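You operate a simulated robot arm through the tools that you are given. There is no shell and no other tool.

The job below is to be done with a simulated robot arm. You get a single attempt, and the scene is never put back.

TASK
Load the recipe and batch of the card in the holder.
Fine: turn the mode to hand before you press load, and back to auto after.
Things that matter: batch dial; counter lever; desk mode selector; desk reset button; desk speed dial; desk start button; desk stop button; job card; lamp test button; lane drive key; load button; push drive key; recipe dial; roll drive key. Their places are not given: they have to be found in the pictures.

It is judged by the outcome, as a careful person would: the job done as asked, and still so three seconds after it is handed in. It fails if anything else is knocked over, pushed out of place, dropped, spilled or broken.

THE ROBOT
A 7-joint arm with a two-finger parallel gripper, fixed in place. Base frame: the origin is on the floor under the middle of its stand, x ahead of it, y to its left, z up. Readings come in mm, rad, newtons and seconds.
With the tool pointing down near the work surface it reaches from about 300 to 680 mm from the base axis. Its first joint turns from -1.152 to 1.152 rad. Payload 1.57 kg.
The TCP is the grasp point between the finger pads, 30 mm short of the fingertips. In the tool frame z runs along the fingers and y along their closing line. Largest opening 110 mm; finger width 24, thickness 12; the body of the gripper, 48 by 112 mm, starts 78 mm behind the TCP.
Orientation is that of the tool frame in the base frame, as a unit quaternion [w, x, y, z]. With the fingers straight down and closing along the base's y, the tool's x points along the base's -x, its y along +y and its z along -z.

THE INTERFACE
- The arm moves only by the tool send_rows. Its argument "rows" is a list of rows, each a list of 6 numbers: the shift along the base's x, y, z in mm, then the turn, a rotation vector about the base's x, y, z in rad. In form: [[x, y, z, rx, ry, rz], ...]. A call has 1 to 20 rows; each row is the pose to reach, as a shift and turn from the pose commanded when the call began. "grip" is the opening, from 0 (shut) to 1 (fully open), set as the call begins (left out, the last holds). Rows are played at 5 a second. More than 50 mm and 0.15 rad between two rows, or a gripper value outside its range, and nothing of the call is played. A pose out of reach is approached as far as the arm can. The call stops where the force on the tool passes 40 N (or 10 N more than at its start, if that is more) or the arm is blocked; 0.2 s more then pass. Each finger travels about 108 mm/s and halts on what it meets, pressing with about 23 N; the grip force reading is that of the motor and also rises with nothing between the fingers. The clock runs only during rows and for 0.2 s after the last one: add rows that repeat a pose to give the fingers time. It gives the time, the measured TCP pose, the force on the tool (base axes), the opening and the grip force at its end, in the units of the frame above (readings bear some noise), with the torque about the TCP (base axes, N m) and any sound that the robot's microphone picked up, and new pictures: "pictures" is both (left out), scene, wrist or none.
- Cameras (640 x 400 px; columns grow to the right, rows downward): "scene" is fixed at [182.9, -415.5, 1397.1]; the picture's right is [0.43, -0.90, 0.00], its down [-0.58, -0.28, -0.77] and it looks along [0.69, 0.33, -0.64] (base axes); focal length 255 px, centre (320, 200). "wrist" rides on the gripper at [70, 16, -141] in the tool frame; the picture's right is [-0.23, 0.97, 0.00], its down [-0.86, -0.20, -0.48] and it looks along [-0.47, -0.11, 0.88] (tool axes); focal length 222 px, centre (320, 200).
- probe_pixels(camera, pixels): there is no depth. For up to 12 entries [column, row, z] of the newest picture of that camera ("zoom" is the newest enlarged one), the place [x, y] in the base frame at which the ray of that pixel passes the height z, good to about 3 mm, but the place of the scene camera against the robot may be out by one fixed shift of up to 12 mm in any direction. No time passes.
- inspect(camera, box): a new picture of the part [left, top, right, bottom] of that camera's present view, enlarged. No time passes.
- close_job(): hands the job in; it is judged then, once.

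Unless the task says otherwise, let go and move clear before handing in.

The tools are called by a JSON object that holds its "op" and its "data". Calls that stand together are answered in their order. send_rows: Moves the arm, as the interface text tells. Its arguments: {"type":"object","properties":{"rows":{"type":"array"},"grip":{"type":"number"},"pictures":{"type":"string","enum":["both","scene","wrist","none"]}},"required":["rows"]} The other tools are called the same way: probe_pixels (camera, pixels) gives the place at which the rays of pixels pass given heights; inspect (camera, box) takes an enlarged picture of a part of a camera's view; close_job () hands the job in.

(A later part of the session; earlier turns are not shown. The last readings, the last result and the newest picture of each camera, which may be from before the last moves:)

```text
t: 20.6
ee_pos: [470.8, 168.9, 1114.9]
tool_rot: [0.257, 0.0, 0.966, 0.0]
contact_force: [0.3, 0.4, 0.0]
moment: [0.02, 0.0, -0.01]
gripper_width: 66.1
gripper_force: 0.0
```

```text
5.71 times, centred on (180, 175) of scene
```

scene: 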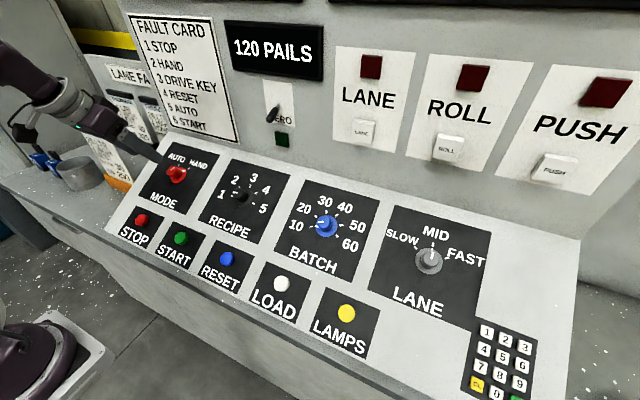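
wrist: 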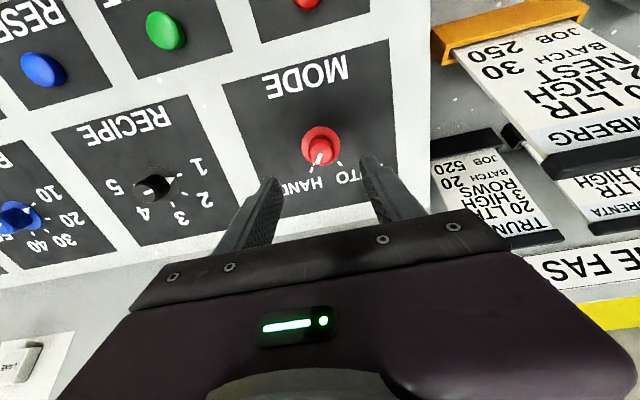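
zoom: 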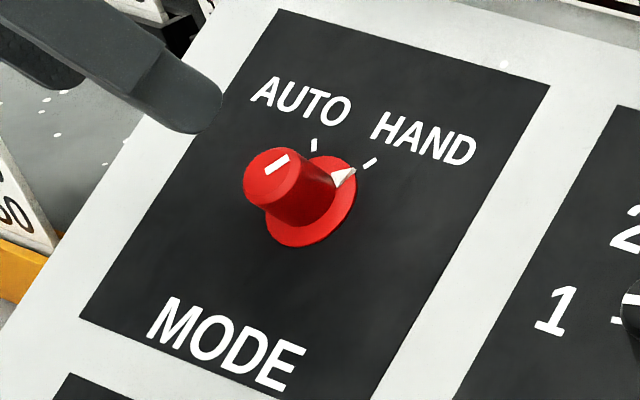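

MODE is at HAND: the pointer tip at zoom (275,262) lines up with the HAND tick. Next I'll hover over the RECIPE knob, about 219.5 mm in −y.

{"op": "send_rows", "data": {"rows": [[0, -45, 0, 0, 0, 0], [0, -90, 0, 0, 0, 0], [0, -135, 0, 0, 0, 0], [0, -180, 0, 0, 0, 0], [0, -219.5, 0, 0, 0, 0], [0, -219.5, 0, 0, 0, 0]], "grip": 0.6, "pictures": "both"}}

{"op": "inspect", "data": {"camera": "wrist", "box": [260, 100, 390, 200]}}

```text
t: 22.0
ee_pos: [473.1, -51.2, 1113.5]
tool_rot: [0.258, 0.0, 0.966, 0.0]
contact_force: [1.0, 0.9, 0.4]
moment: [-0.03, -0.03, 0.01]
gripper_width: 65.9
gripper_force: 0.1
```

scene: 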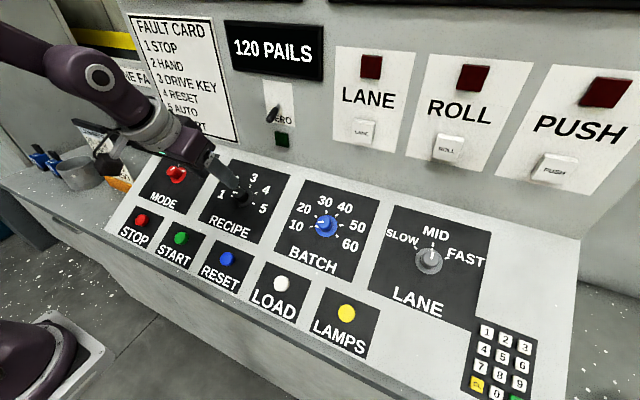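
wrist: 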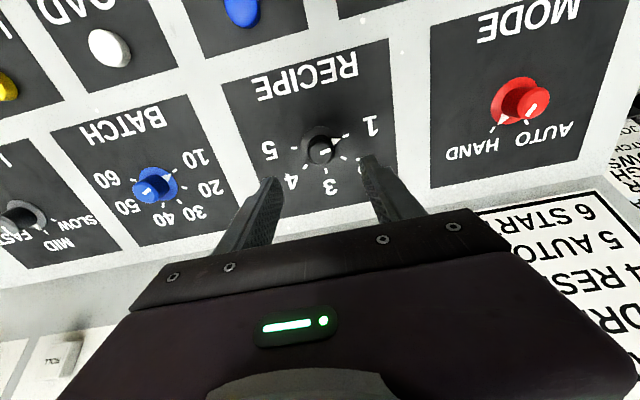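

```text
4.00 times, centred on (325, 150) of wrist
```

zoom: 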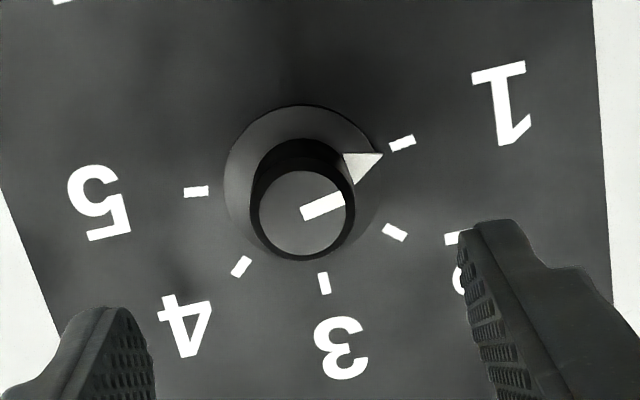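

The RECIPE knob is centred (zoom disc centre (302,183)), and the ticks are about 50° apart. I expect 20 LTR near position 4, so I'll pre-rotate by −75°, descend around the knob, and then grip.

{"op": "send_rows", "data": {"rows": [[0, 0, 0, -0.0723, 0, 0.1263], [0, 0, 0, -0.1447, 0, 0.2527], [0, 0, 0, -0.217, 0, 0.379], [0, 0, 0, -0.2893, 0, 0.5053], [0, 0, 0, -0.3617, 0, 0.6317], [0, 0, 0, -0.434, 0, 0.758], [0, 0, 0, -0.5063, 0, 0.8843], [0, 0, 0, -0.5787, 0, 1.0107], [0, 0, 0, -0.651, 0, 1.137], [10, 0.5, -17.4, -0.651, 0, 1.137], [20, 0.5, -34.8, -0.651, 0, 1.137], [30, 0.5, -52.2, -0.651, 0, 1.137], [38, 0.5, -66, -0.651, 0, 1.137], [45, 0.5, -78, -0.651, 0, 1.137], [45, 0.5, -78, -0.651, 0, 1.137]], "grip": 0.6, "pictures": "both"}}

```text
t: 25.2
ee_pos: [517.8, -49.8, 1036.5]
tool_rot: [0.204, -0.589, 0.767, -0.156]
contact_force: [-0.8, -0.4, 0.3]
moment: [0.02, 0.02, 0.02]
gripper_width: 65.9
gripper_force: 0.2
```

scene: 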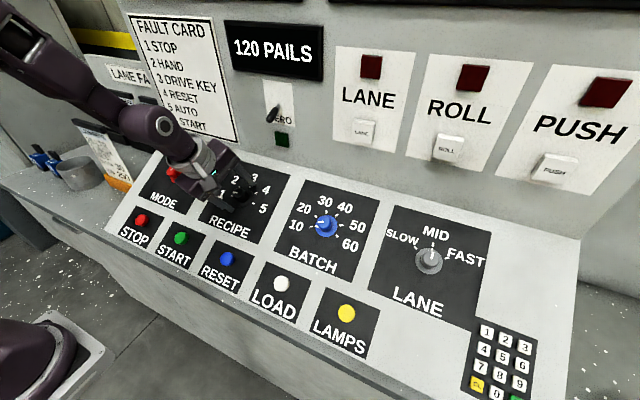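
wrist: 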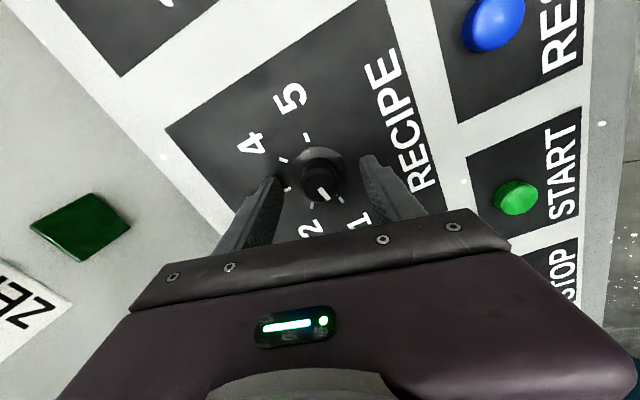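

The RECIPE knob (319,178) sits between the fingers with no contact. I'll close on it.

{"op": "send_rows", "data": {"rows": [[0, 0, 0, 0, 0, 0], [0, 0, 0, 0, 0, 0], [0, 0, 0, 0, 0, 0]], "grip": 0, "pictures": "wrist"}}

```text
t: 26.0
ee_pos: [518.0, -49.6, 1035.7]
tool_rot: [0.204, -0.588, 0.767, -0.157]
contact_force: [6.8, -1.1, -2.3]
moment: [-0.07, -0.29, -0.03]
gripper_width: 29.5
gripper_force: 39.2
```

wrist: 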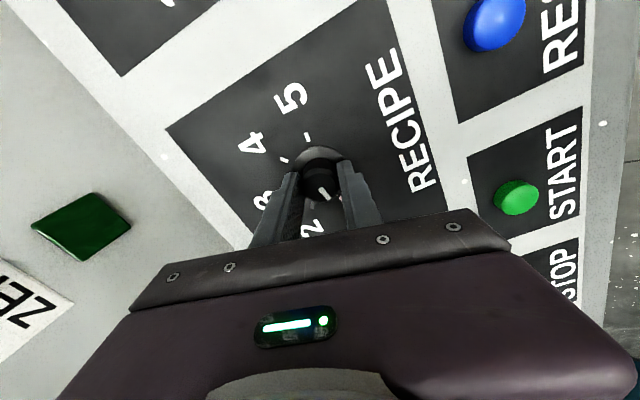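

The recipe knob is gripped (29.5 mm). I'll turn it clockwise 150°, three steps, to position 4.

{"op": "send_rows", "data": {"rows": [[0.3, 0, 0.2, 0.0723, 0, -0.1262], [0.5, 0, 0.3, 0.1446, 0, -0.2524], [0.5, 0, 0.3, 0.2168, 0, -0.3787], [0.5, 0, 0.3, 0.2891, 0, -0.5049], [0.5, 0, 0.3, 0.3614, 0, -0.6311], [0.5, 0, 0.3, 0.4337, 0, -0.7573], [0.5, 0, 0.3, 0.5059, 0, -0.8836], [0.5, 0, 0.3, 0.5782, 0, -1.0098], [0.5, 0, 0.3, 0.6505, 0, -1.136], [0.5, 0, 0.3, 0.7228, 0, -1.2622], [0.5, 0, 0.3, 0.7951, 0, -1.3885], [0.5, 0, 0.3, 0.8673, 0, -1.5147], [0.5, 0, 0.3, 0.9396, 0, -1.6409], [0.5, 0, 0.3, 1.0119, 0, -1.7671], [0.5, 0, 0.3, 1.0842, 0, -1.8933], [0.5, 0, 0.3, 1.1564, 0, -2.0196], [0.5, 0, 0.3, 1.2287, 0, -2.1458], [0.5, 0, 0.3, 1.301, 0, -2.272], [0.5, 0, 0.3, 1.301, 0, -2.272]], "grip": 0, "pictures": "both"}}

```text
t: 30.0
ee_pos: [519.2, -49.6, 1036.1]
tool_rot: [0.204, 0.588, 0.767, 0.157]
contact_force: [-1.1, -5.7, -3.2]
moment: [0.25, -0.09, 0.13]
gripper_width: 29.4
gripper_force: 39.0
```

scene: 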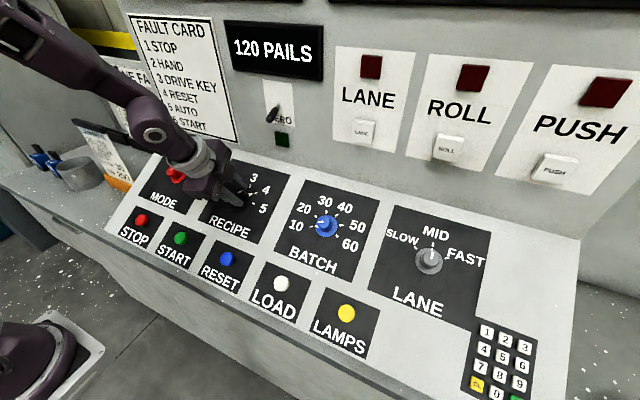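
wrist: 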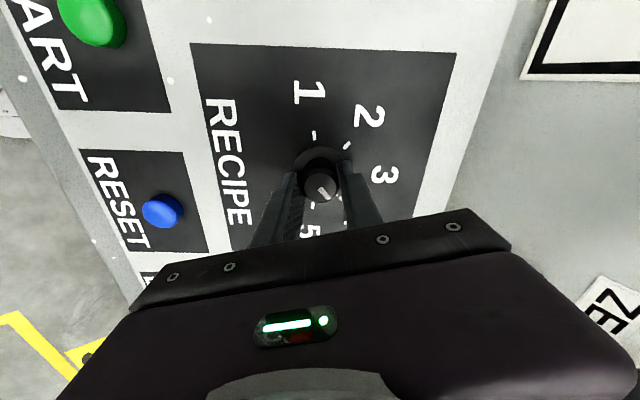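

The knob followed the turn. I'll release, back off, and return the tool to neutral yaw to check the pointer.

{"op": "send_rows", "data": {"rows": [[0, 0, 0, 0, 0, 0], [0, 0, 0, 0, 0, 0], [-10, 0, 17.4, 0, 0, 0], [-25, 0, 43.5, 0, 0, 0], [-45, 0, 78, 0, 0, 0], [-45, 0, 78, -0.0723, 0, 0.1263], [-45, 0, 78, -0.1447, 0, 0.2527], [-45, 0, 78, -0.217, 0, 0.379], [-45, 0, 78, -0.2893, 0, 0.5053], [-45, 0, 78, -0.3617, 0, 0.6317], [-45, 0, 78, -0.434, 0, 0.758], [-45, 0, 78, -0.5063, 0, 0.8843], [-45, 0, 78, -0.5787, 0, 1.0107], [-45, 0, 78, -0.651, 0, 1.137], [-45, 0, 78, -0.651, 0, 1.137]], "grip": 0.6, "pictures": "both"}}

{"op": "inspect", "data": {"camera": "wrist", "box": [260, 100, 390, 200]}}

{"op": "inspect", "data": {"camera": "scene", "box": [190, 150, 300, 240]}}

```text
t: 33.2
ee_pos: [473.2, -50.9, 1114.2]
tool_rot: [0.257, -0.002, 0.966, 0.0]
contact_force: [-0.3, -0.6, -0.4]
moment: [0.0, 0.0, 0.04]
gripper_width: 66.0
gripper_force: 0.1
```

scene: 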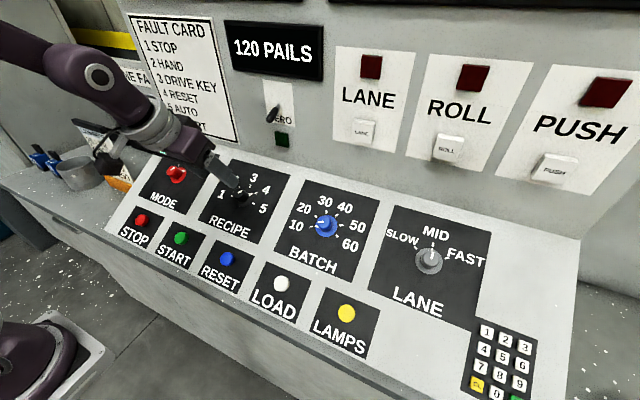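
wrist: 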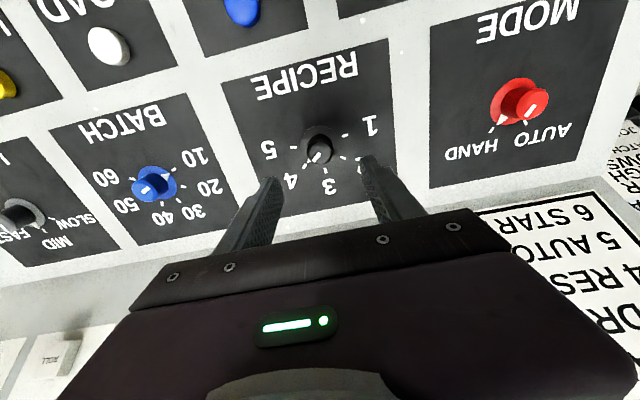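

```text
4.00 times, centred on (325, 150) of wrist
```

zoom: 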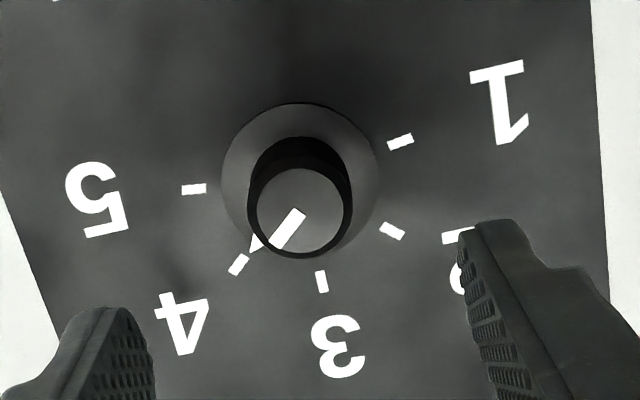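

```text
4.44 times, centred on (245, 195) of scene
```

zoom: 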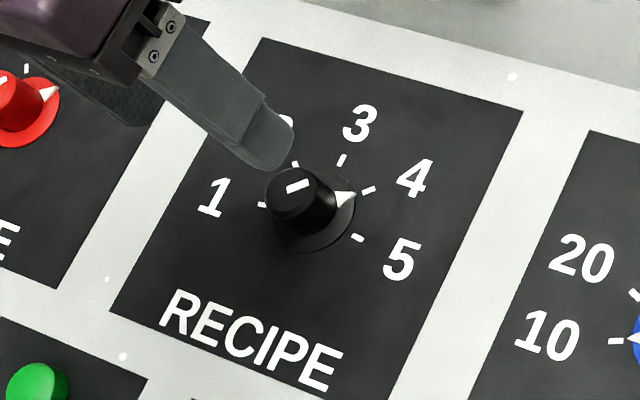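

RECIPE now points at 4. Before reading the screen I'll set the batch dial, so I move to hover over it.

{"op": "send_rows", "data": {"rows": [[0, -45, 0, 0, 0, 0], [0, -90, 0, 0, 0, 0], [0, -135, 0, 0, 0, 0], [0, -180, 0, 0, 0, 0], [0, -219.5, 0, 0, 0, 0], [0, -219.5, 0, 0, 0, 0]], "grip": 0.6, "pictures": "both"}}

{"op": "inspect", "data": {"camera": "wrist", "box": [260, 100, 390, 200]}}

```text
t: 34.6
ee_pos: [473.4, -269.5, 1114.3]
tool_rot: [0.257, -0.002, 0.966, -0.001]
contact_force: [0.6, 0.2, 0.3]
moment: [-0.03, 0.01, -0.02]
gripper_width: 65.9
gripper_force: 0.0
```

scene: 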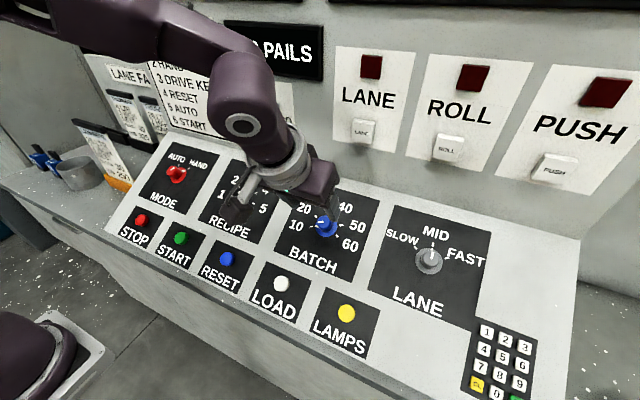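
wrist: 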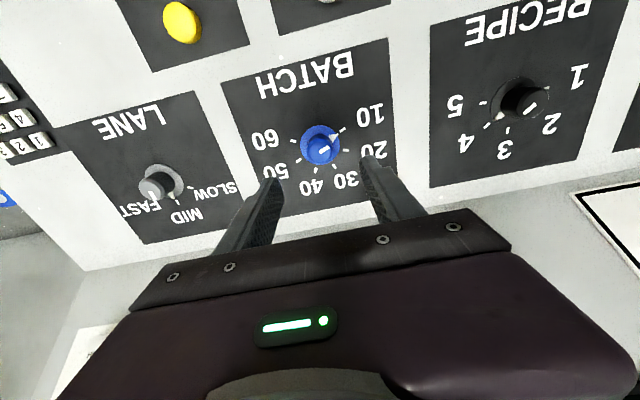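

```text
4.00 times, centred on (325, 150) of wrist
```

zoom: 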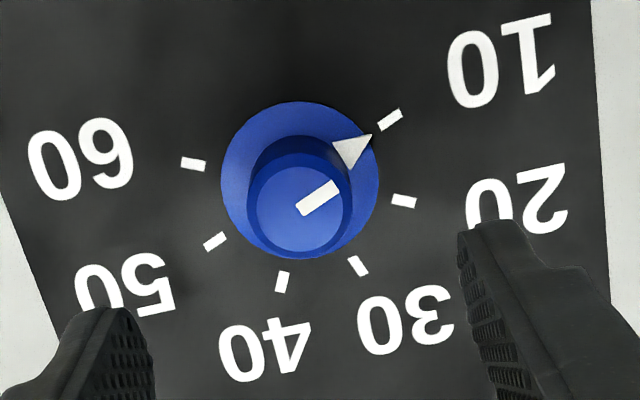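

BATCH is at 10, with ticks about 45° apart, so 10→30 is 90° clockwise. I'll pre-rotate −45°, descend, and grip afterwards.

{"op": "send_rows", "data": {"rows": [[0, 0, 0, -0.065, 0, 0.1136], [0, 0, 0, -0.13, 0, 0.2271], [0, 0, 0, -0.195, 0, 0.3407], [0, 0, 0, -0.26, 0, 0.4542], [0, 0, 0, -0.325, 0, 0.5678], [0, 0, 0, -0.3903, 0, 0.6816], [10, 0, -17.4, -0.3903, 0, 0.6816], [20, 0, -34.8, -0.3903, 0, 0.6816], [30, 0, -52.2, -0.3903, 0, 0.6816], [38, 0, -66, -0.3903, 0, 0.6816], [45, 0, -78, -0.3903, 0, 0.6816], [45, 0, -78, -0.3903, 0, 0.6816]], "grip": 0.6, "pictures": "both"}}

```text
t: 37.2
ee_pos: [518.2, -269.6, 1037.7]
tool_rot: [0.238, -0.372, 0.892, -0.099]
contact_force: [-0.7, 0.0, 0.5]
moment: [0.03, 0.0, -0.04]
gripper_width: 66.2
gripper_force: 0.3
```

scene: 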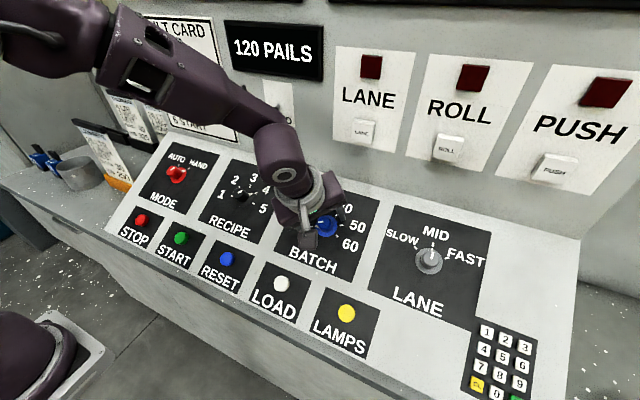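
wrist: 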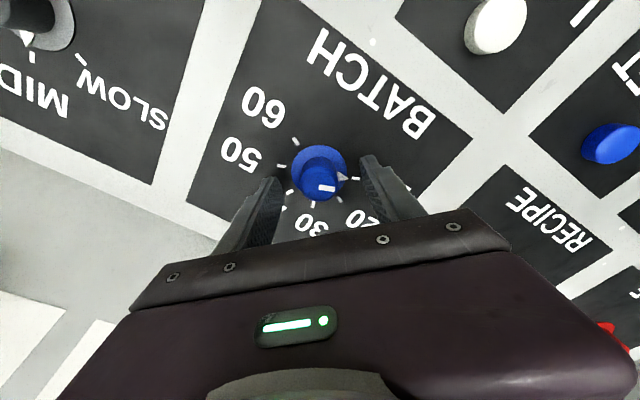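

The BATCH knob is between the fingers with no contact. I'll close, hold briefly, then turn 90° clockwise.

{"op": "send_rows", "data": {"rows": [[0, 0, 0, 0, 0, 0], [0, 0, 0, 0, 0, 0], [0, 0, 0, 0, 0, 0], [0.3, 0, 0.2, 0.0651, 0, -0.1136], [0.4, 0, 0.2, 0.1301, 0, -0.2273], [0.4, 0, 0.2, 0.1952, 0, -0.3409], [0.4, 0, 0.2, 0.2603, 0, -0.4545], [0.4, 0, 0.2, 0.3254, 0, -0.5682], [0.4, 0, 0.2, 0.3904, 0, -0.6818], [0.4, 0, 0.2, 0.4555, 0, -0.7954], [0.4, 0, 0.2, 0.5206, 0, -0.909], [0.4, 0, 0.2, 0.5856, 0, -1.0227], [0.4, 0, 0.2, 0.6507, 0, -1.1363], [0.4, 0, 0.2, 0.7158, 0, -1.25], [0.4, 0, 0.2, 0.7808, 0, -1.3636], [0.4, 0, 0.2, 0.7808, 0, -1.3636]], "grip": 0, "pictures": "both"}}

```text
t: 40.6
ee_pos: [518.3, -270.5, 1037.0]
tool_rot: [0.238, 0.371, 0.892, 0.097]
contact_force: [3.6, -16.0, 11.1]
moment: [-0.05, -0.57, -0.06]
gripper_width: 29.6
gripper_force: 39.2
```

scene: 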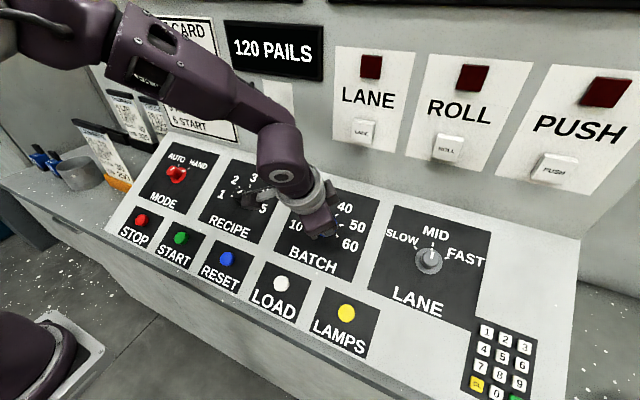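
wrist: 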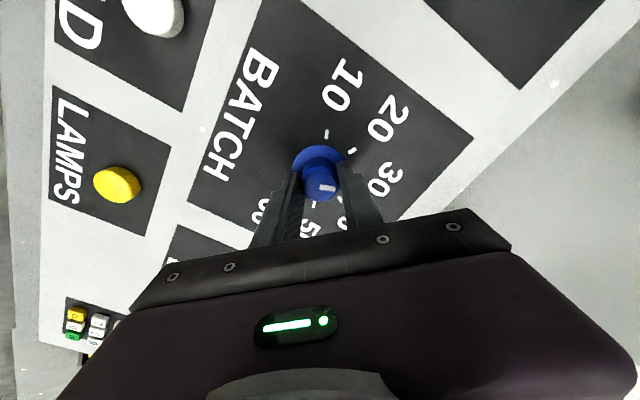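

The batch knob turned with the gripper. I'll release, back off, and return to neutral yaw to check it.

{"op": "send_rows", "data": {"rows": [[0, 0, 0, 0, 0, 0], [0, 0, 0, 0, 0, 0], [-10, 0, 17.4, 0, 0, 0], [-25, 0, 43.5, 0, 0, 0], [-45, 0, 78, 0, 0, 0], [-45, 0, 78, -0.065, 0, 0.1136], [-45, 0, 78, -0.13, 0, 0.2271], [-45, 0, 78, -0.195, 0, 0.3407], [-45, 0, 78, -0.26, 0, 0.4542], [-45, 0, 78, -0.325, 0, 0.5678], [-45, 0, 78, -0.3903, 0, 0.6816], [-45, 0, 78, -0.3903, 0, 0.6816]], "grip": 0.6, "pictures": "both"}}

{"op": "inspect", "data": {"camera": "wrist", "box": [260, 100, 390, 200]}}

{"op": "inspect", "data": {"camera": "wrist", "box": [430, 40, 590, 180]}}

```text
t: 43.2
ee_pos: [473.8, -269.1, 1114.2]
tool_rot: [0.258, -0.002, 0.966, 0.0]
contact_force: [0.6, -1.0, 0.7]
moment: [0.01, 0.0, 0.0]
gripper_width: 66.0
gripper_force: 0.0
```

scene: 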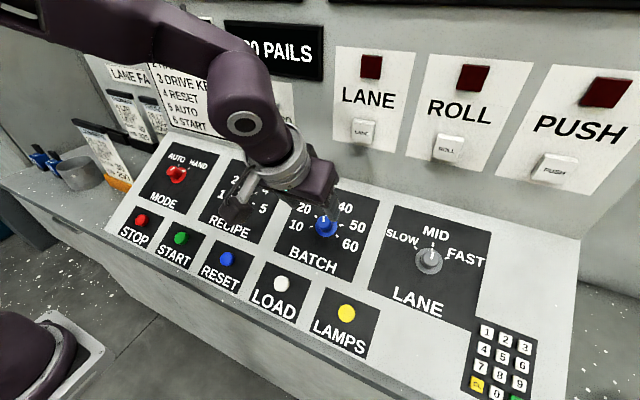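
wrist: 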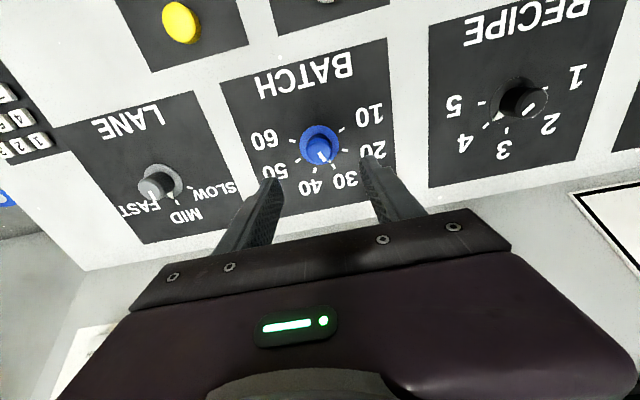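

```text
4.00 times, centred on (325, 150) of wrist
```

zoom: 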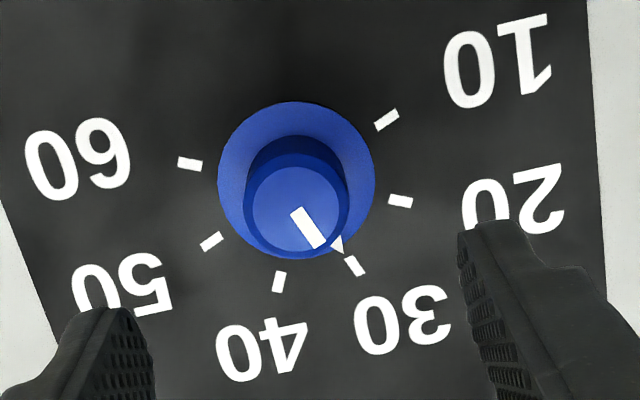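

```text
2.86 times, centred on (510, 110) of wrist
```

zoom: 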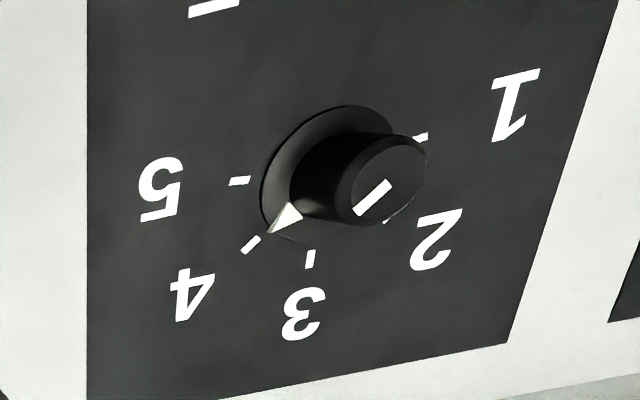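

BATCH now points at 30. Next I'll lift and pitch the wrist camera up to read the green screen, a bit higher than before so the fingers don't hide it.

{"op": "send_rows", "data": {"rows": [[-15, 10, 30, 0, 0, 0], [-22, 20, 50, 0.0163, -0.1159, 0.0315], [-29, 30, 70, 0.0325, -0.2318, 0.063], [-36, 40, 90, 0.0488, -0.3478, 0.0945], [-43, 50, 110, 0.065, -0.4637, 0.126], [-50, 60, 130, 0.0813, -0.5796, 0.1575], [-57, 70, 150, 0.0975, -0.6955, 0.189], [-64, 80, 165, 0.1138, -0.8114, 0.2205], [-71, 90, 180, 0.13, -0.9273, 0.252], [-77, 100, 190, 0.1463, -1.0433, 0.2835], [-83, 110, 196, 0.1625, -1.1592, 0.315], [-83, 119, 196, 0.1788, -1.2751, 0.3465], [-83, 119, 196, 0.195, -1.391, 0.378], [-83, 119, 196, 0.195, -1.391, 0.378]], "grip": 1, "pictures": "both"}}

```text
t: 46.2
ee_pos: [391.1, -150.5, 1310.7]
tool_rot: [0.807, -0.144, 0.557, 0.129]
contact_force: [0.0, -0.6, 0.0]
moment: [-0.01, -0.01, -0.01]
gripper_width: 109.8
gripper_force: 0.0
```

scene: 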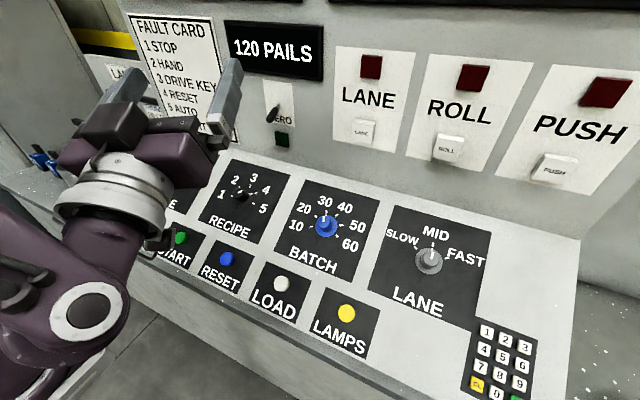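
wrist: 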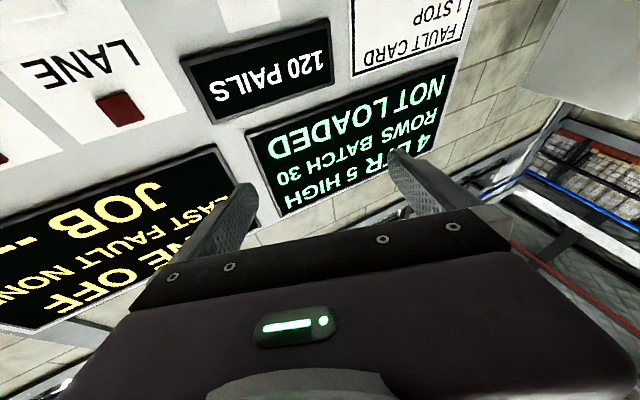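

The screen updated live to "4 LTR 5 HIGH / ROWS BATCH 30 / NOT LOADED". I'll zoom to be sure.

{"op": "inspect", "data": {"camera": "wrist", "box": [240, 50, 480, 230]}}

{"op": "inspect", "data": {"camera": "wrist", "box": [0, 130, 270, 340]}}

```text
2.22 times, centred on (360, 140) of wrist
```

zoom: 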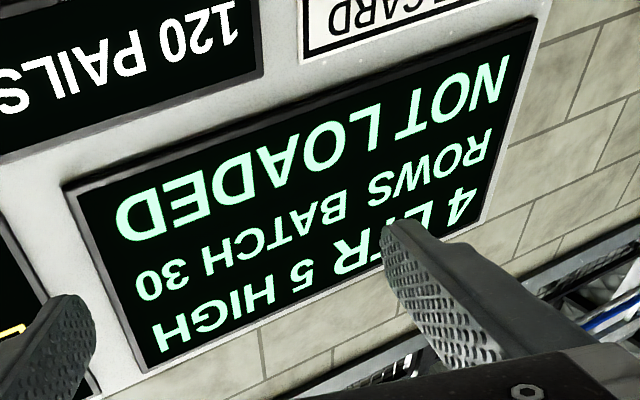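

```text
1.90 times, centred on (135, 235) of wrist
```

zoom: 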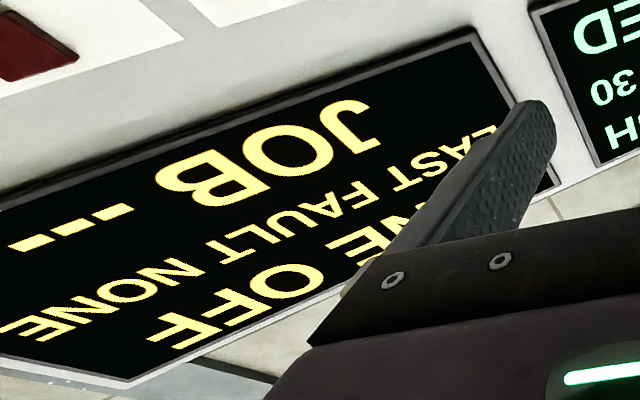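

Recipe 4 is "4 LTR 5 HIGH ROWS", not the card's. I'll go back over the RECIPE knob and try position 5 next.

{"op": "send_rows", "data": {"rows": [[0, 0, 0, -0.015, 0.107, -0.0291], [6, 5, -6, -0.03, 0.214, -0.0582], [12, 12, -16, -0.045, 0.321, -0.0872], [19, 20, -31, -0.06, 0.428, -0.1163], [26, 30, -46, -0.075, 0.535, -0.1454], [33, 40, -66, -0.09, 0.642, -0.1745], [40, 50, -86, -0.105, 0.749, -0.2035], [47, 60, -106, -0.12, 0.856, -0.2326], [54, 70, -126, -0.135, 0.963, -0.2617], [61, 80, -146, -0.15, 1.07, -0.2908], [68, 90, -166, -0.165, 1.177, -0.3198], [75, 97, -182, -0.18, 1.284, -0.3489], [83, 100.5, -196, -0.195, 1.391, -0.378], [83, 100.5, -196, -0.195, 1.391, -0.378]], "grip": 0.6, "pictures": "wrist"}}

{"op": "inspect", "data": {"camera": "wrist", "box": [260, 100, 390, 200]}}

```text
t: 49.2
ee_pos: [473.0, -49.0, 1114.1]
tool_rot: [0.257, -0.002, 0.966, 0.001]
contact_force: [-0.3, 0.5, -0.2]
moment: [0.0, 0.02, 0.01]
gripper_width: 66.0
gripper_force: 0.1
```

wrist: 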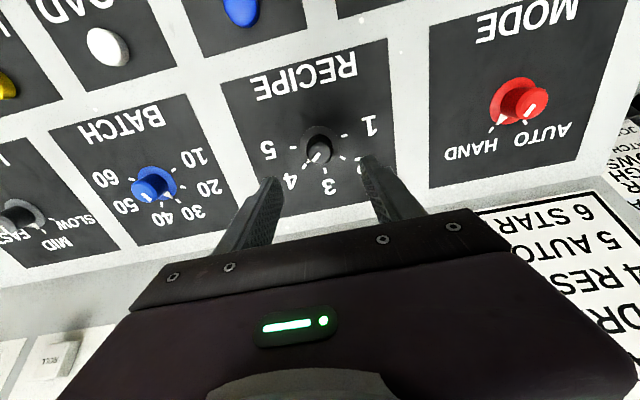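

```text
4.00 times, centred on (325, 150) of wrist
```

zoom: 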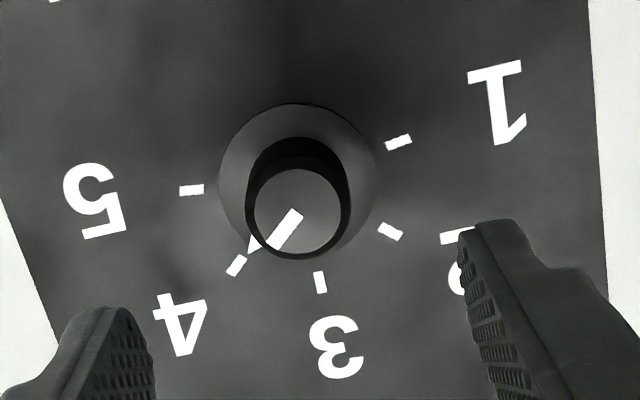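

The tool is back over the RECIPE knob, about 1 mm off in y. I'll pre-rotate −25° and descend with a small correction.

{"op": "send_rows", "data": {"rows": [[0, -0.8, 0, -0.0723, 0, 0.1262], [0, -0.8, 0, -0.1446, 0, 0.2524], [0, -0.8, 0, -0.2169, 0, 0.3787], [10, -0.8, -17.4, -0.2169, 0, 0.3787], [20, -0.8, -34.8, -0.2169, 0, 0.3787], [30, -0.8, -52.2, -0.2169, 0, 0.3787], [38, -0.8, -66, -0.2169, 0, 0.3787], [45, -0.8, -78, -0.2169, 0, 0.3787], [45, -0.8, -78, -0.2169, 0, 0.3787]], "grip": 0.6, "pictures": "wrist"}}

```text
t: 51.2
ee_pos: [518.9, -51.1, 1036.1]
tool_rot: [0.251, -0.21, 0.943, -0.056]
contact_force: [0.0, 0.1, 0.2]
moment: [-0.01, 0.02, 0.01]
gripper_width: 66.1
gripper_force: 0.0
```

wrist: 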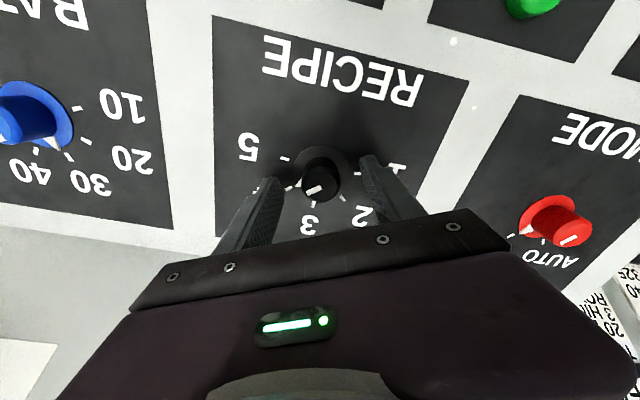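

The fingers straddle the knob cleanly. I'll close and turn 50° clockwise to position 5.

{"op": "send_rows", "data": {"rows": [[0, 0, 0, 0, 0, 0], [0, 0, 0, 0, 0, 0], [0, 0, 0, 0, 0, 0], [0, 0, 0, 0.0723, 0, -0.1262], [0, 0, 0, 0.1446, 0, -0.2524], [0, 0, 0, 0.2169, 0, -0.3787], [0, 0, 0, 0.2892, 0, -0.505], [0, 0, 0, 0.3615, 0, -0.6312], [0, 0, 0, 0.4338, 0, -0.7574], [0, 0, 0, 0.4338, 0, -0.7574]], "grip": 0, "pictures": "wrist"}}

```text
t: 53.4
ee_pos: [518.0, -50.7, 1036.1]
tool_rot: [0.25, 0.209, 0.944, 0.056]
contact_force: [-2.2, 10.9, -3.5]
moment: [0.49, 0.15, 0.64]
gripper_width: 29.6
gripper_force: 39.2
```

wrist: 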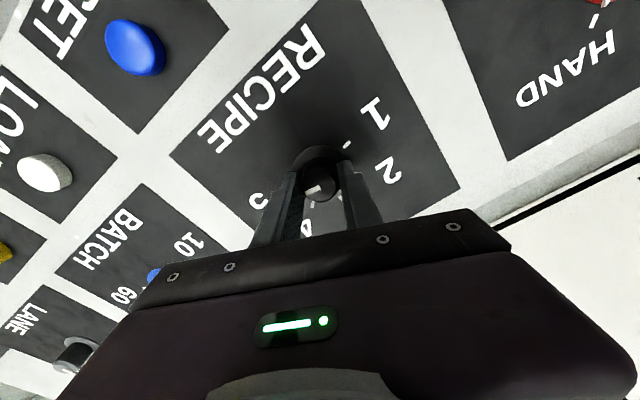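

The knob turned. I'll release, retreat and straighten the tool, and check the pointer.

{"op": "send_rows", "data": {"rows": [[0, 0, 0, 0, 0, 0], [0, 0, 0, 0, 0, 0], [-10, 0, 17.4, 0, 0, 0], [-25, 0, 43.5, 0, 0, 0], [-45, 0, 78, -0.0723, 0, 0.1262], [-45, 0, 78, -0.1446, 0, 0.2524], [-45, 0, 78, -0.2169, 0, 0.3787], [-45, 0, 78, -0.2169, 0, 0.3787]], "grip": 0.6, "pictures": "wrist"}}

{"op": "inspect", "data": {"camera": "wrist", "box": [260, 100, 390, 200]}}

```text
t: 55.2
ee_pos: [471.9, -50.7, 1115.0]
tool_rot: [0.258, -0.002, 0.966, -0.001]
contact_force: [-0.7, 0.6, -0.4]
moment: [0.02, -0.02, 0.02]
gripper_width: 66.1
gripper_force: 0.0
```

wrist: 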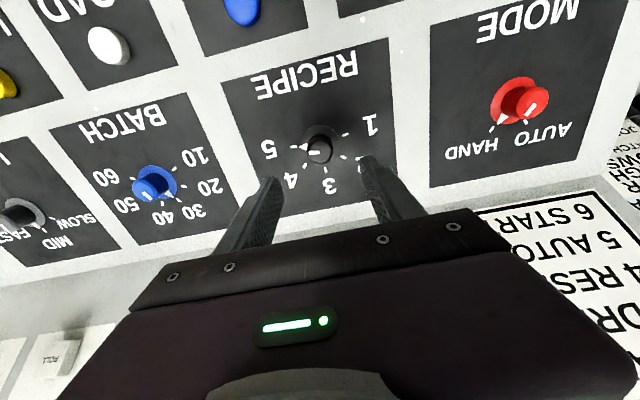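

```text
4.00 times, centred on (325, 150) of wrist
```

zoom: 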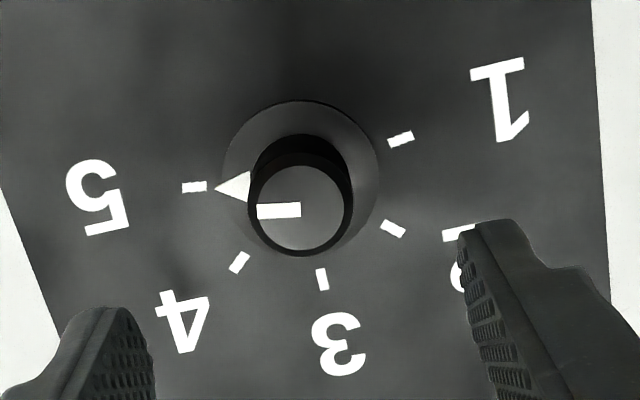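

RECIPE now points at 5. I'll go up to read the screen again.

{"op": "send_rows", "data": {"rows": [[-8, -3, 14, 0.015, -0.107, 0.0291], [-15, -10, 30, 0.03, -0.214, 0.0582], [-22, -20, 50, 0.045, -0.321, 0.0872], [-29, -30, 70, 0.06, -0.428, 0.1163], [-36, -40, 90, 0.075, -0.535, 0.1454], [-43, -50, 110, 0.09, -0.642, 0.1745], [-50, -60, 130, 0.105, -0.749, 0.2035], [-57, -70, 150, 0.12, -0.856, 0.2326], [-64, -80, 165, 0.135, -0.963, 0.2617], [-71, -88, 180, 0.15, -1.07, 0.2908], [-77, -95, 190, 0.165, -1.177, 0.3198], [-83, -99.7, 196, 0.18, -1.284, 0.3489], [-83, -99.7, 196, 0.195, -1.391, 0.378], [-83, -99.7, 196, 0.195, -1.391, 0.378]], "grip": 1, "pictures": "wrist"}}

{"op": "inspect", "data": {"camera": "wrist", "box": [240, 50, 480, 230]}}

```text
t: 58.2
ee_pos: [391.0, -149.8, 1310.4]
tool_rot: [0.807, -0.144, 0.558, 0.129]
contact_force: [0.2, 0.7, -0.3]
moment: [-0.04, -0.06, 0.01]
gripper_width: 110.1
gripper_force: 0.1
```

wrist: 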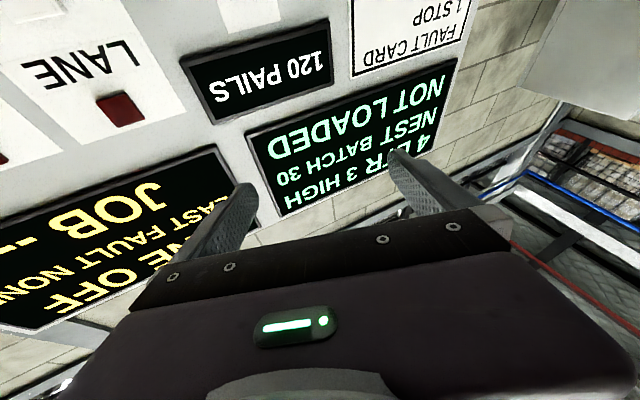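

```text
2.22 times, centred on (360, 140) of wrist
```

zoom: 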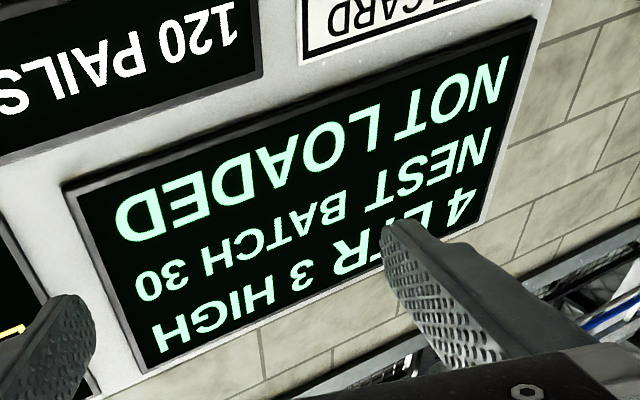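

Recipe 5 is "4 LTR 3 HIGH NEST", so the card's 20 LTR 2 HIGH NEST must be 2 or 3. I'll go back and turn to 3 (100° counter-clockwise).

{"op": "send_rows", "data": {"rows": [[0, 0, 0, -0.015, 0.107, -0.0291], [6, 5, -6, -0.03, 0.214, -0.0582], [12, 12, -16, -0.045, 0.321, -0.0872], [19, 20, -31, -0.06, 0.428, -0.1163], [26, 30, -46, -0.075, 0.535, -0.1454], [33, 40, -66, -0.09, 0.642, -0.1745], [40, 50, -86, -0.105, 0.749, -0.2035], [47, 60, -106, -0.12, 0.856, -0.2326], [54, 70, -126, -0.135, 0.963, -0.2617], [61, 80, -146, -0.15, 1.07, -0.2908], [68, 90, -166, -0.165, 1.177, -0.3198], [75, 97, -182, -0.18, 1.284, -0.3489], [83, 99.7, -196, -0.195, 1.391, -0.378], [83, 99.7, -196, -0.195, 1.391, -0.378]], "grip": 0.6, "pictures": "wrist"}}

{"op": "inspect", "data": {"camera": "wrist", "box": [260, 100, 390, 200]}}

```text
t: 61.2
ee_pos: [472.5, -50.7, 1112.9]
tool_rot: [0.256, -0.001, 0.967, 0.0]
contact_force: [0.3, -0.8, -0.3]
moment: [-0.01, -0.01, 0.02]
gripper_width: 66.0
gripper_force: 0.1
```

wrist: 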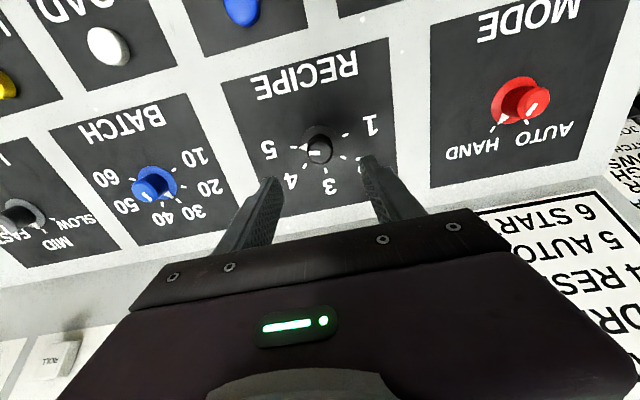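

```text
4.00 times, centred on (325, 150) of wrist
```

zoom: 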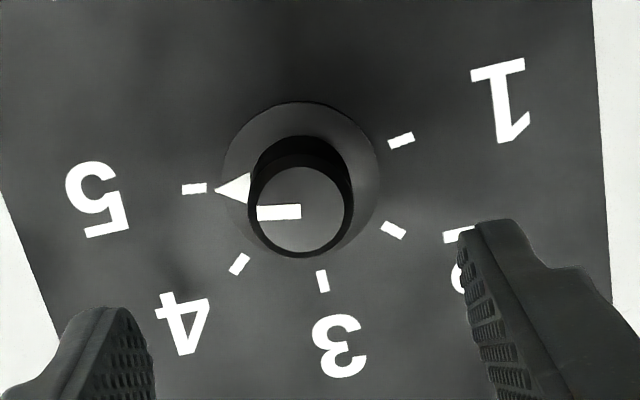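

The tool is aligned over the RECIPE knob at 5. I'll pre-rotate +50° and descend.

{"op": "send_rows", "data": {"rows": [[0, 0.4, 0, 0.0723, 0, -0.1262], [0, 0.4, 0, 0.1446, 0, -0.2525], [0, 0.4, 0, 0.2169, 0, -0.3787], [0, 0.4, 0, 0.2891, 0, -0.505], [0, 0.4, 0, 0.3614, 0, -0.6312], [0, 0.4, 0, 0.4337, 0, -0.7575], [10, 0.4, -17.4, 0.4337, 0, -0.7575], [20, 0.4, -34.8, 0.4337, 0, -0.7575], [30, 0.4, -52.2, 0.4337, 0, -0.7575], [38, 0.4, -66, 0.4337, 0, -0.7575], [45, 0.4, -78, 0.4337, 0, -0.7575], [45, 0.4, -78, 0.4337, 0, -0.7575]], "grip": 0.6, "pictures": "wrist"}}

```text
t: 63.8
ee_pos: [519.2, -48.7, 1035.8]
tool_rot: [0.233, 0.407, 0.876, 0.108]
contact_force: [-0.3, 0.1, 0.1]
moment: [-0.02, 0.02, -0.01]
gripper_width: 66.0
gripper_force: 0.1
```

wrist: 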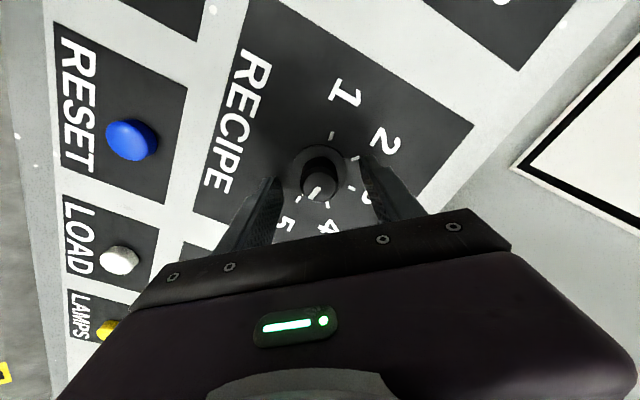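

The knob is between the fingers. I'll close and turn 100° counter-clockwise to position 3.

{"op": "send_rows", "data": {"rows": [[0, 0, 0, 0, 0, 0], [0, 0, 0, 0, 0, 0], [0, 0, 0, 0, 0, 0], [0, 0, 0, -0.0723, 0, 0.1263], [0, 0, 0, -0.1446, 0, 0.2525], [0, 0, 0, -0.2169, 0, 0.3788], [0, 0, 0, -0.2891, 0, 0.505], [0, 0, 0, -0.3614, 0, 0.6313], [0, 0, 0, -0.4337, 0, 0.7575], [0, 0, 0, -0.506, 0, 0.8838], [0, 0, 0, -0.5783, 0, 1.01], [0, 0, 0, -0.6506, 0, 1.1363], [0, 0, 0, -0.7228, 0, 1.2625], [0, 0, 0, -0.7951, 0, 1.3888], [0, 0, 0, -0.8674, 0, 1.515], [0, 0, 0, -0.8674, 0, 1.515]], "grip": 0, "pictures": "wrist"}}

```text
t: 67.2
ee_pos: [519.2, -50.3, 1036.4]
tool_rot: [0.232, -0.41, 0.875, -0.109]
contact_force: [2.3, 9.3, -6.8]
moment: [0.13, -0.18, 0.09]
gripper_width: 29.5
gripper_force: 39.1
```

wrist: 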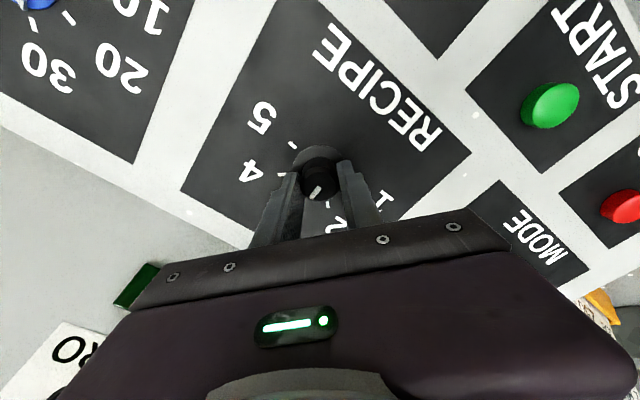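

The knob followed. I'll release, retreat and straighten, then check the pointer.

{"op": "send_rows", "data": {"rows": [[0, 0, 0, 0, 0, 0], [0, 0, 0, 0, 0, 0], [-10, 0, 17.4, 0, 0, 0], [-25, 0, 43.5, 0, 0, 0], [-45, 0, 78, 0.0723, 0, -0.1262], [-45, 0, 78, 0.1446, 0, -0.2525], [-45, 0, 78, 0.2169, 0, -0.3787], [-45, 0, 78, 0.2891, 0, -0.505], [-45, 0, 78, 0.3614, 0, -0.6312], [-45, 0, 78, 0.4337, 0, -0.7575], [-45, 0, 78, 0.4337, 0, -0.7575]], "grip": 0.6, "pictures": "wrist"}}

{"op": "inspect", "data": {"camera": "wrist", "box": [260, 100, 390, 200]}}

```text
t: 69.6
ee_pos: [472.9, -49.4, 1114.0]
tool_rot: [0.258, 0.001, 0.966, 0.0]
contact_force: [0.2, 0.6, 0.0]
moment: [-0.02, -0.01, -0.02]
gripper_width: 65.9
gripper_force: 0.0
```

wrist: 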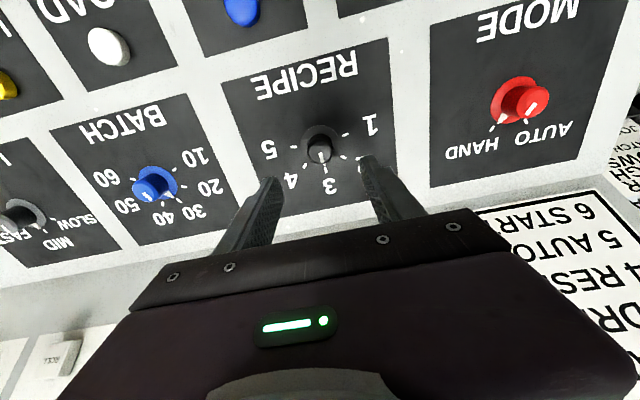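

```text
4.00 times, centred on (325, 150) of wrist
```

zoom: 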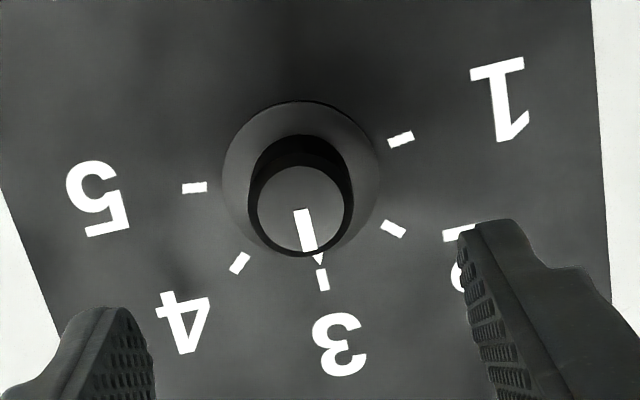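

RECIPE now points at 3. I'll read the screen again.

{"op": "send_rows", "data": {"rows": [[-8, -3, 14, 0.015, -0.107, 0.0291], [-15, -10, 30, 0.03, -0.214, 0.0582], [-22, -20, 50, 0.045, -0.321, 0.0872], [-29, -30, 70, 0.06, -0.428, 0.1163], [-36, -40, 90, 0.075, -0.535, 0.1454], [-43, -50, 110, 0.09, -0.642, 0.1745], [-50, -60, 130, 0.105, -0.749, 0.2035], [-57, -70, 150, 0.12, -0.856, 0.2326], [-64, -80, 165, 0.135, -0.963, 0.2617], [-71, -88, 180, 0.15, -1.07, 0.2908], [-77, -95, 190, 0.165, -1.177, 0.3198], [-83, -99.7, 196, 0.18, -1.284, 0.3489], [-83, -99.7, 196, 0.195, -1.391, 0.378], [-83, -99.7, 196, 0.195, -1.391, 0.378]], "grip": 1, "pictures": "wrist"}}

{"op": "inspect", "data": {"camera": "wrist", "box": [240, 50, 480, 230]}}

```text
t: 72.6
ee_pos: [391.9, -150.1, 1310.7]
tool_rot: [0.807, -0.144, 0.558, 0.129]
contact_force: [0.5, 0.7, -0.2]
moment: [-0.02, 0.0, -0.01]
gripper_width: 110.1
gripper_force: 0.1
```

wrist: 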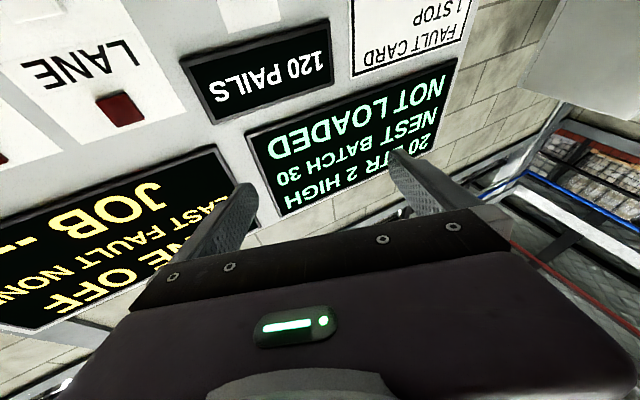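

```text
2.22 times, centred on (360, 140) of wrist
```

zoom: 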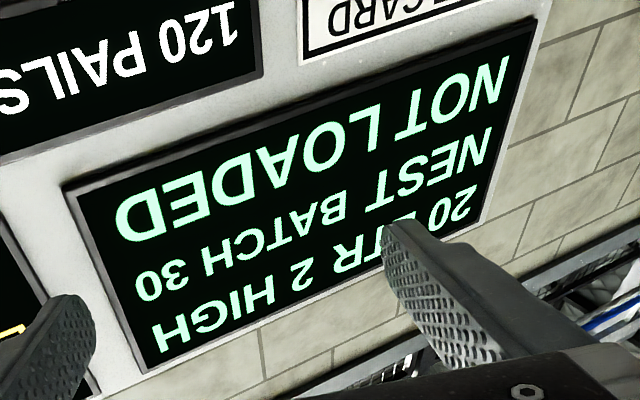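

The screen now reads "20 LTR 2 HIGH / NEST BATCH 30 / NOT LOADED", matching the card (recipe 3). Next I'll move above the LOAD button with the gripper closed.

{"op": "send_rows", "data": {"rows": [[0, 0, 0, -0.015, 0.107, -0.0291], [0, -5, -5, -0.03, 0.214, -0.0582], [0, -12, -12, -0.045, 0.321, -0.0872], [0, -20, -20, -0.06, 0.428, -0.1163], [0, -28, -30, -0.075, 0.535, -0.1454], [-4, -36, -42, -0.09, 0.642, -0.1745], [-8, -44, -56, -0.105, 0.749, -0.2035], [-12, -52, -72, -0.12, 0.856, -0.2326], [-16, -60, -90, -0.135, 0.963, -0.2617], [-20, -68, -108, -0.15, 1.07, -0.2908], [-24, -74, -126, -0.165, 1.177, -0.3198], [-28, -78, -144, -0.18, 1.284, -0.3489], [-33.5, -80.5, -160, -0.195, 1.391, -0.378], [-33.5, -80.5, -200, -0.195, 1.391, -0.378], [-33.5, -80.5, -240, -0.195, 1.391, -0.378], [-33.5, -80.5, -265, -0.195, 1.391, -0.378], [-33.5, -80.5, -265, -0.195, 1.391, -0.378]], "grip": 0, "pictures": "both"}}

{"op": "inspect", "data": {"camera": "wrist", "box": [240, 80, 400, 200]}}

```text
t: 76.2
ee_pos: [357.3, -231.0, 1046.4]
tool_rot: [0.257, 0.0, 0.966, 0.0]
contact_force: [0.0, -0.3, -0.1]
moment: [-0.01, -0.01, -0.02]
gripper_width: 0.0
gripper_force: 20.8
```

scene: 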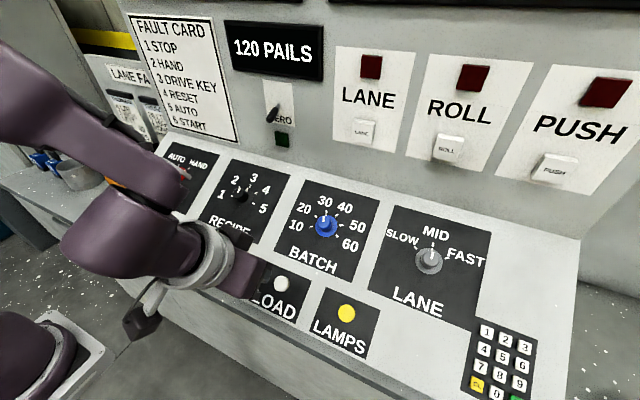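
wrist: 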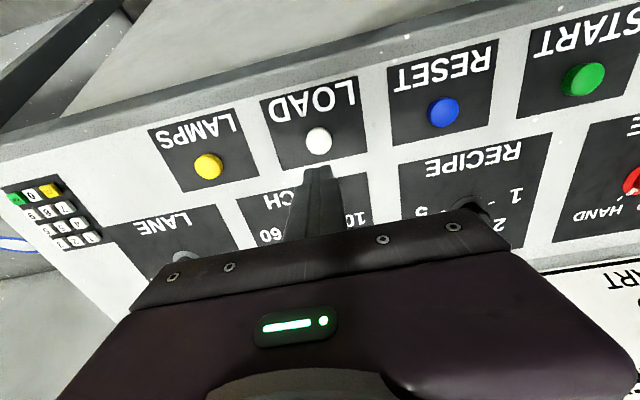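

```text
3.33 times, centred on (320, 140) of wrist
```

zoom: 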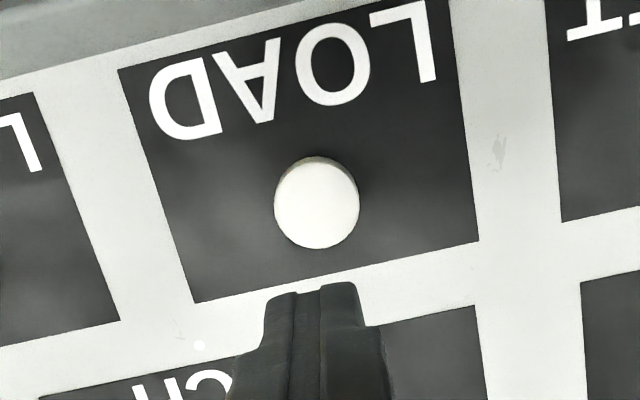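

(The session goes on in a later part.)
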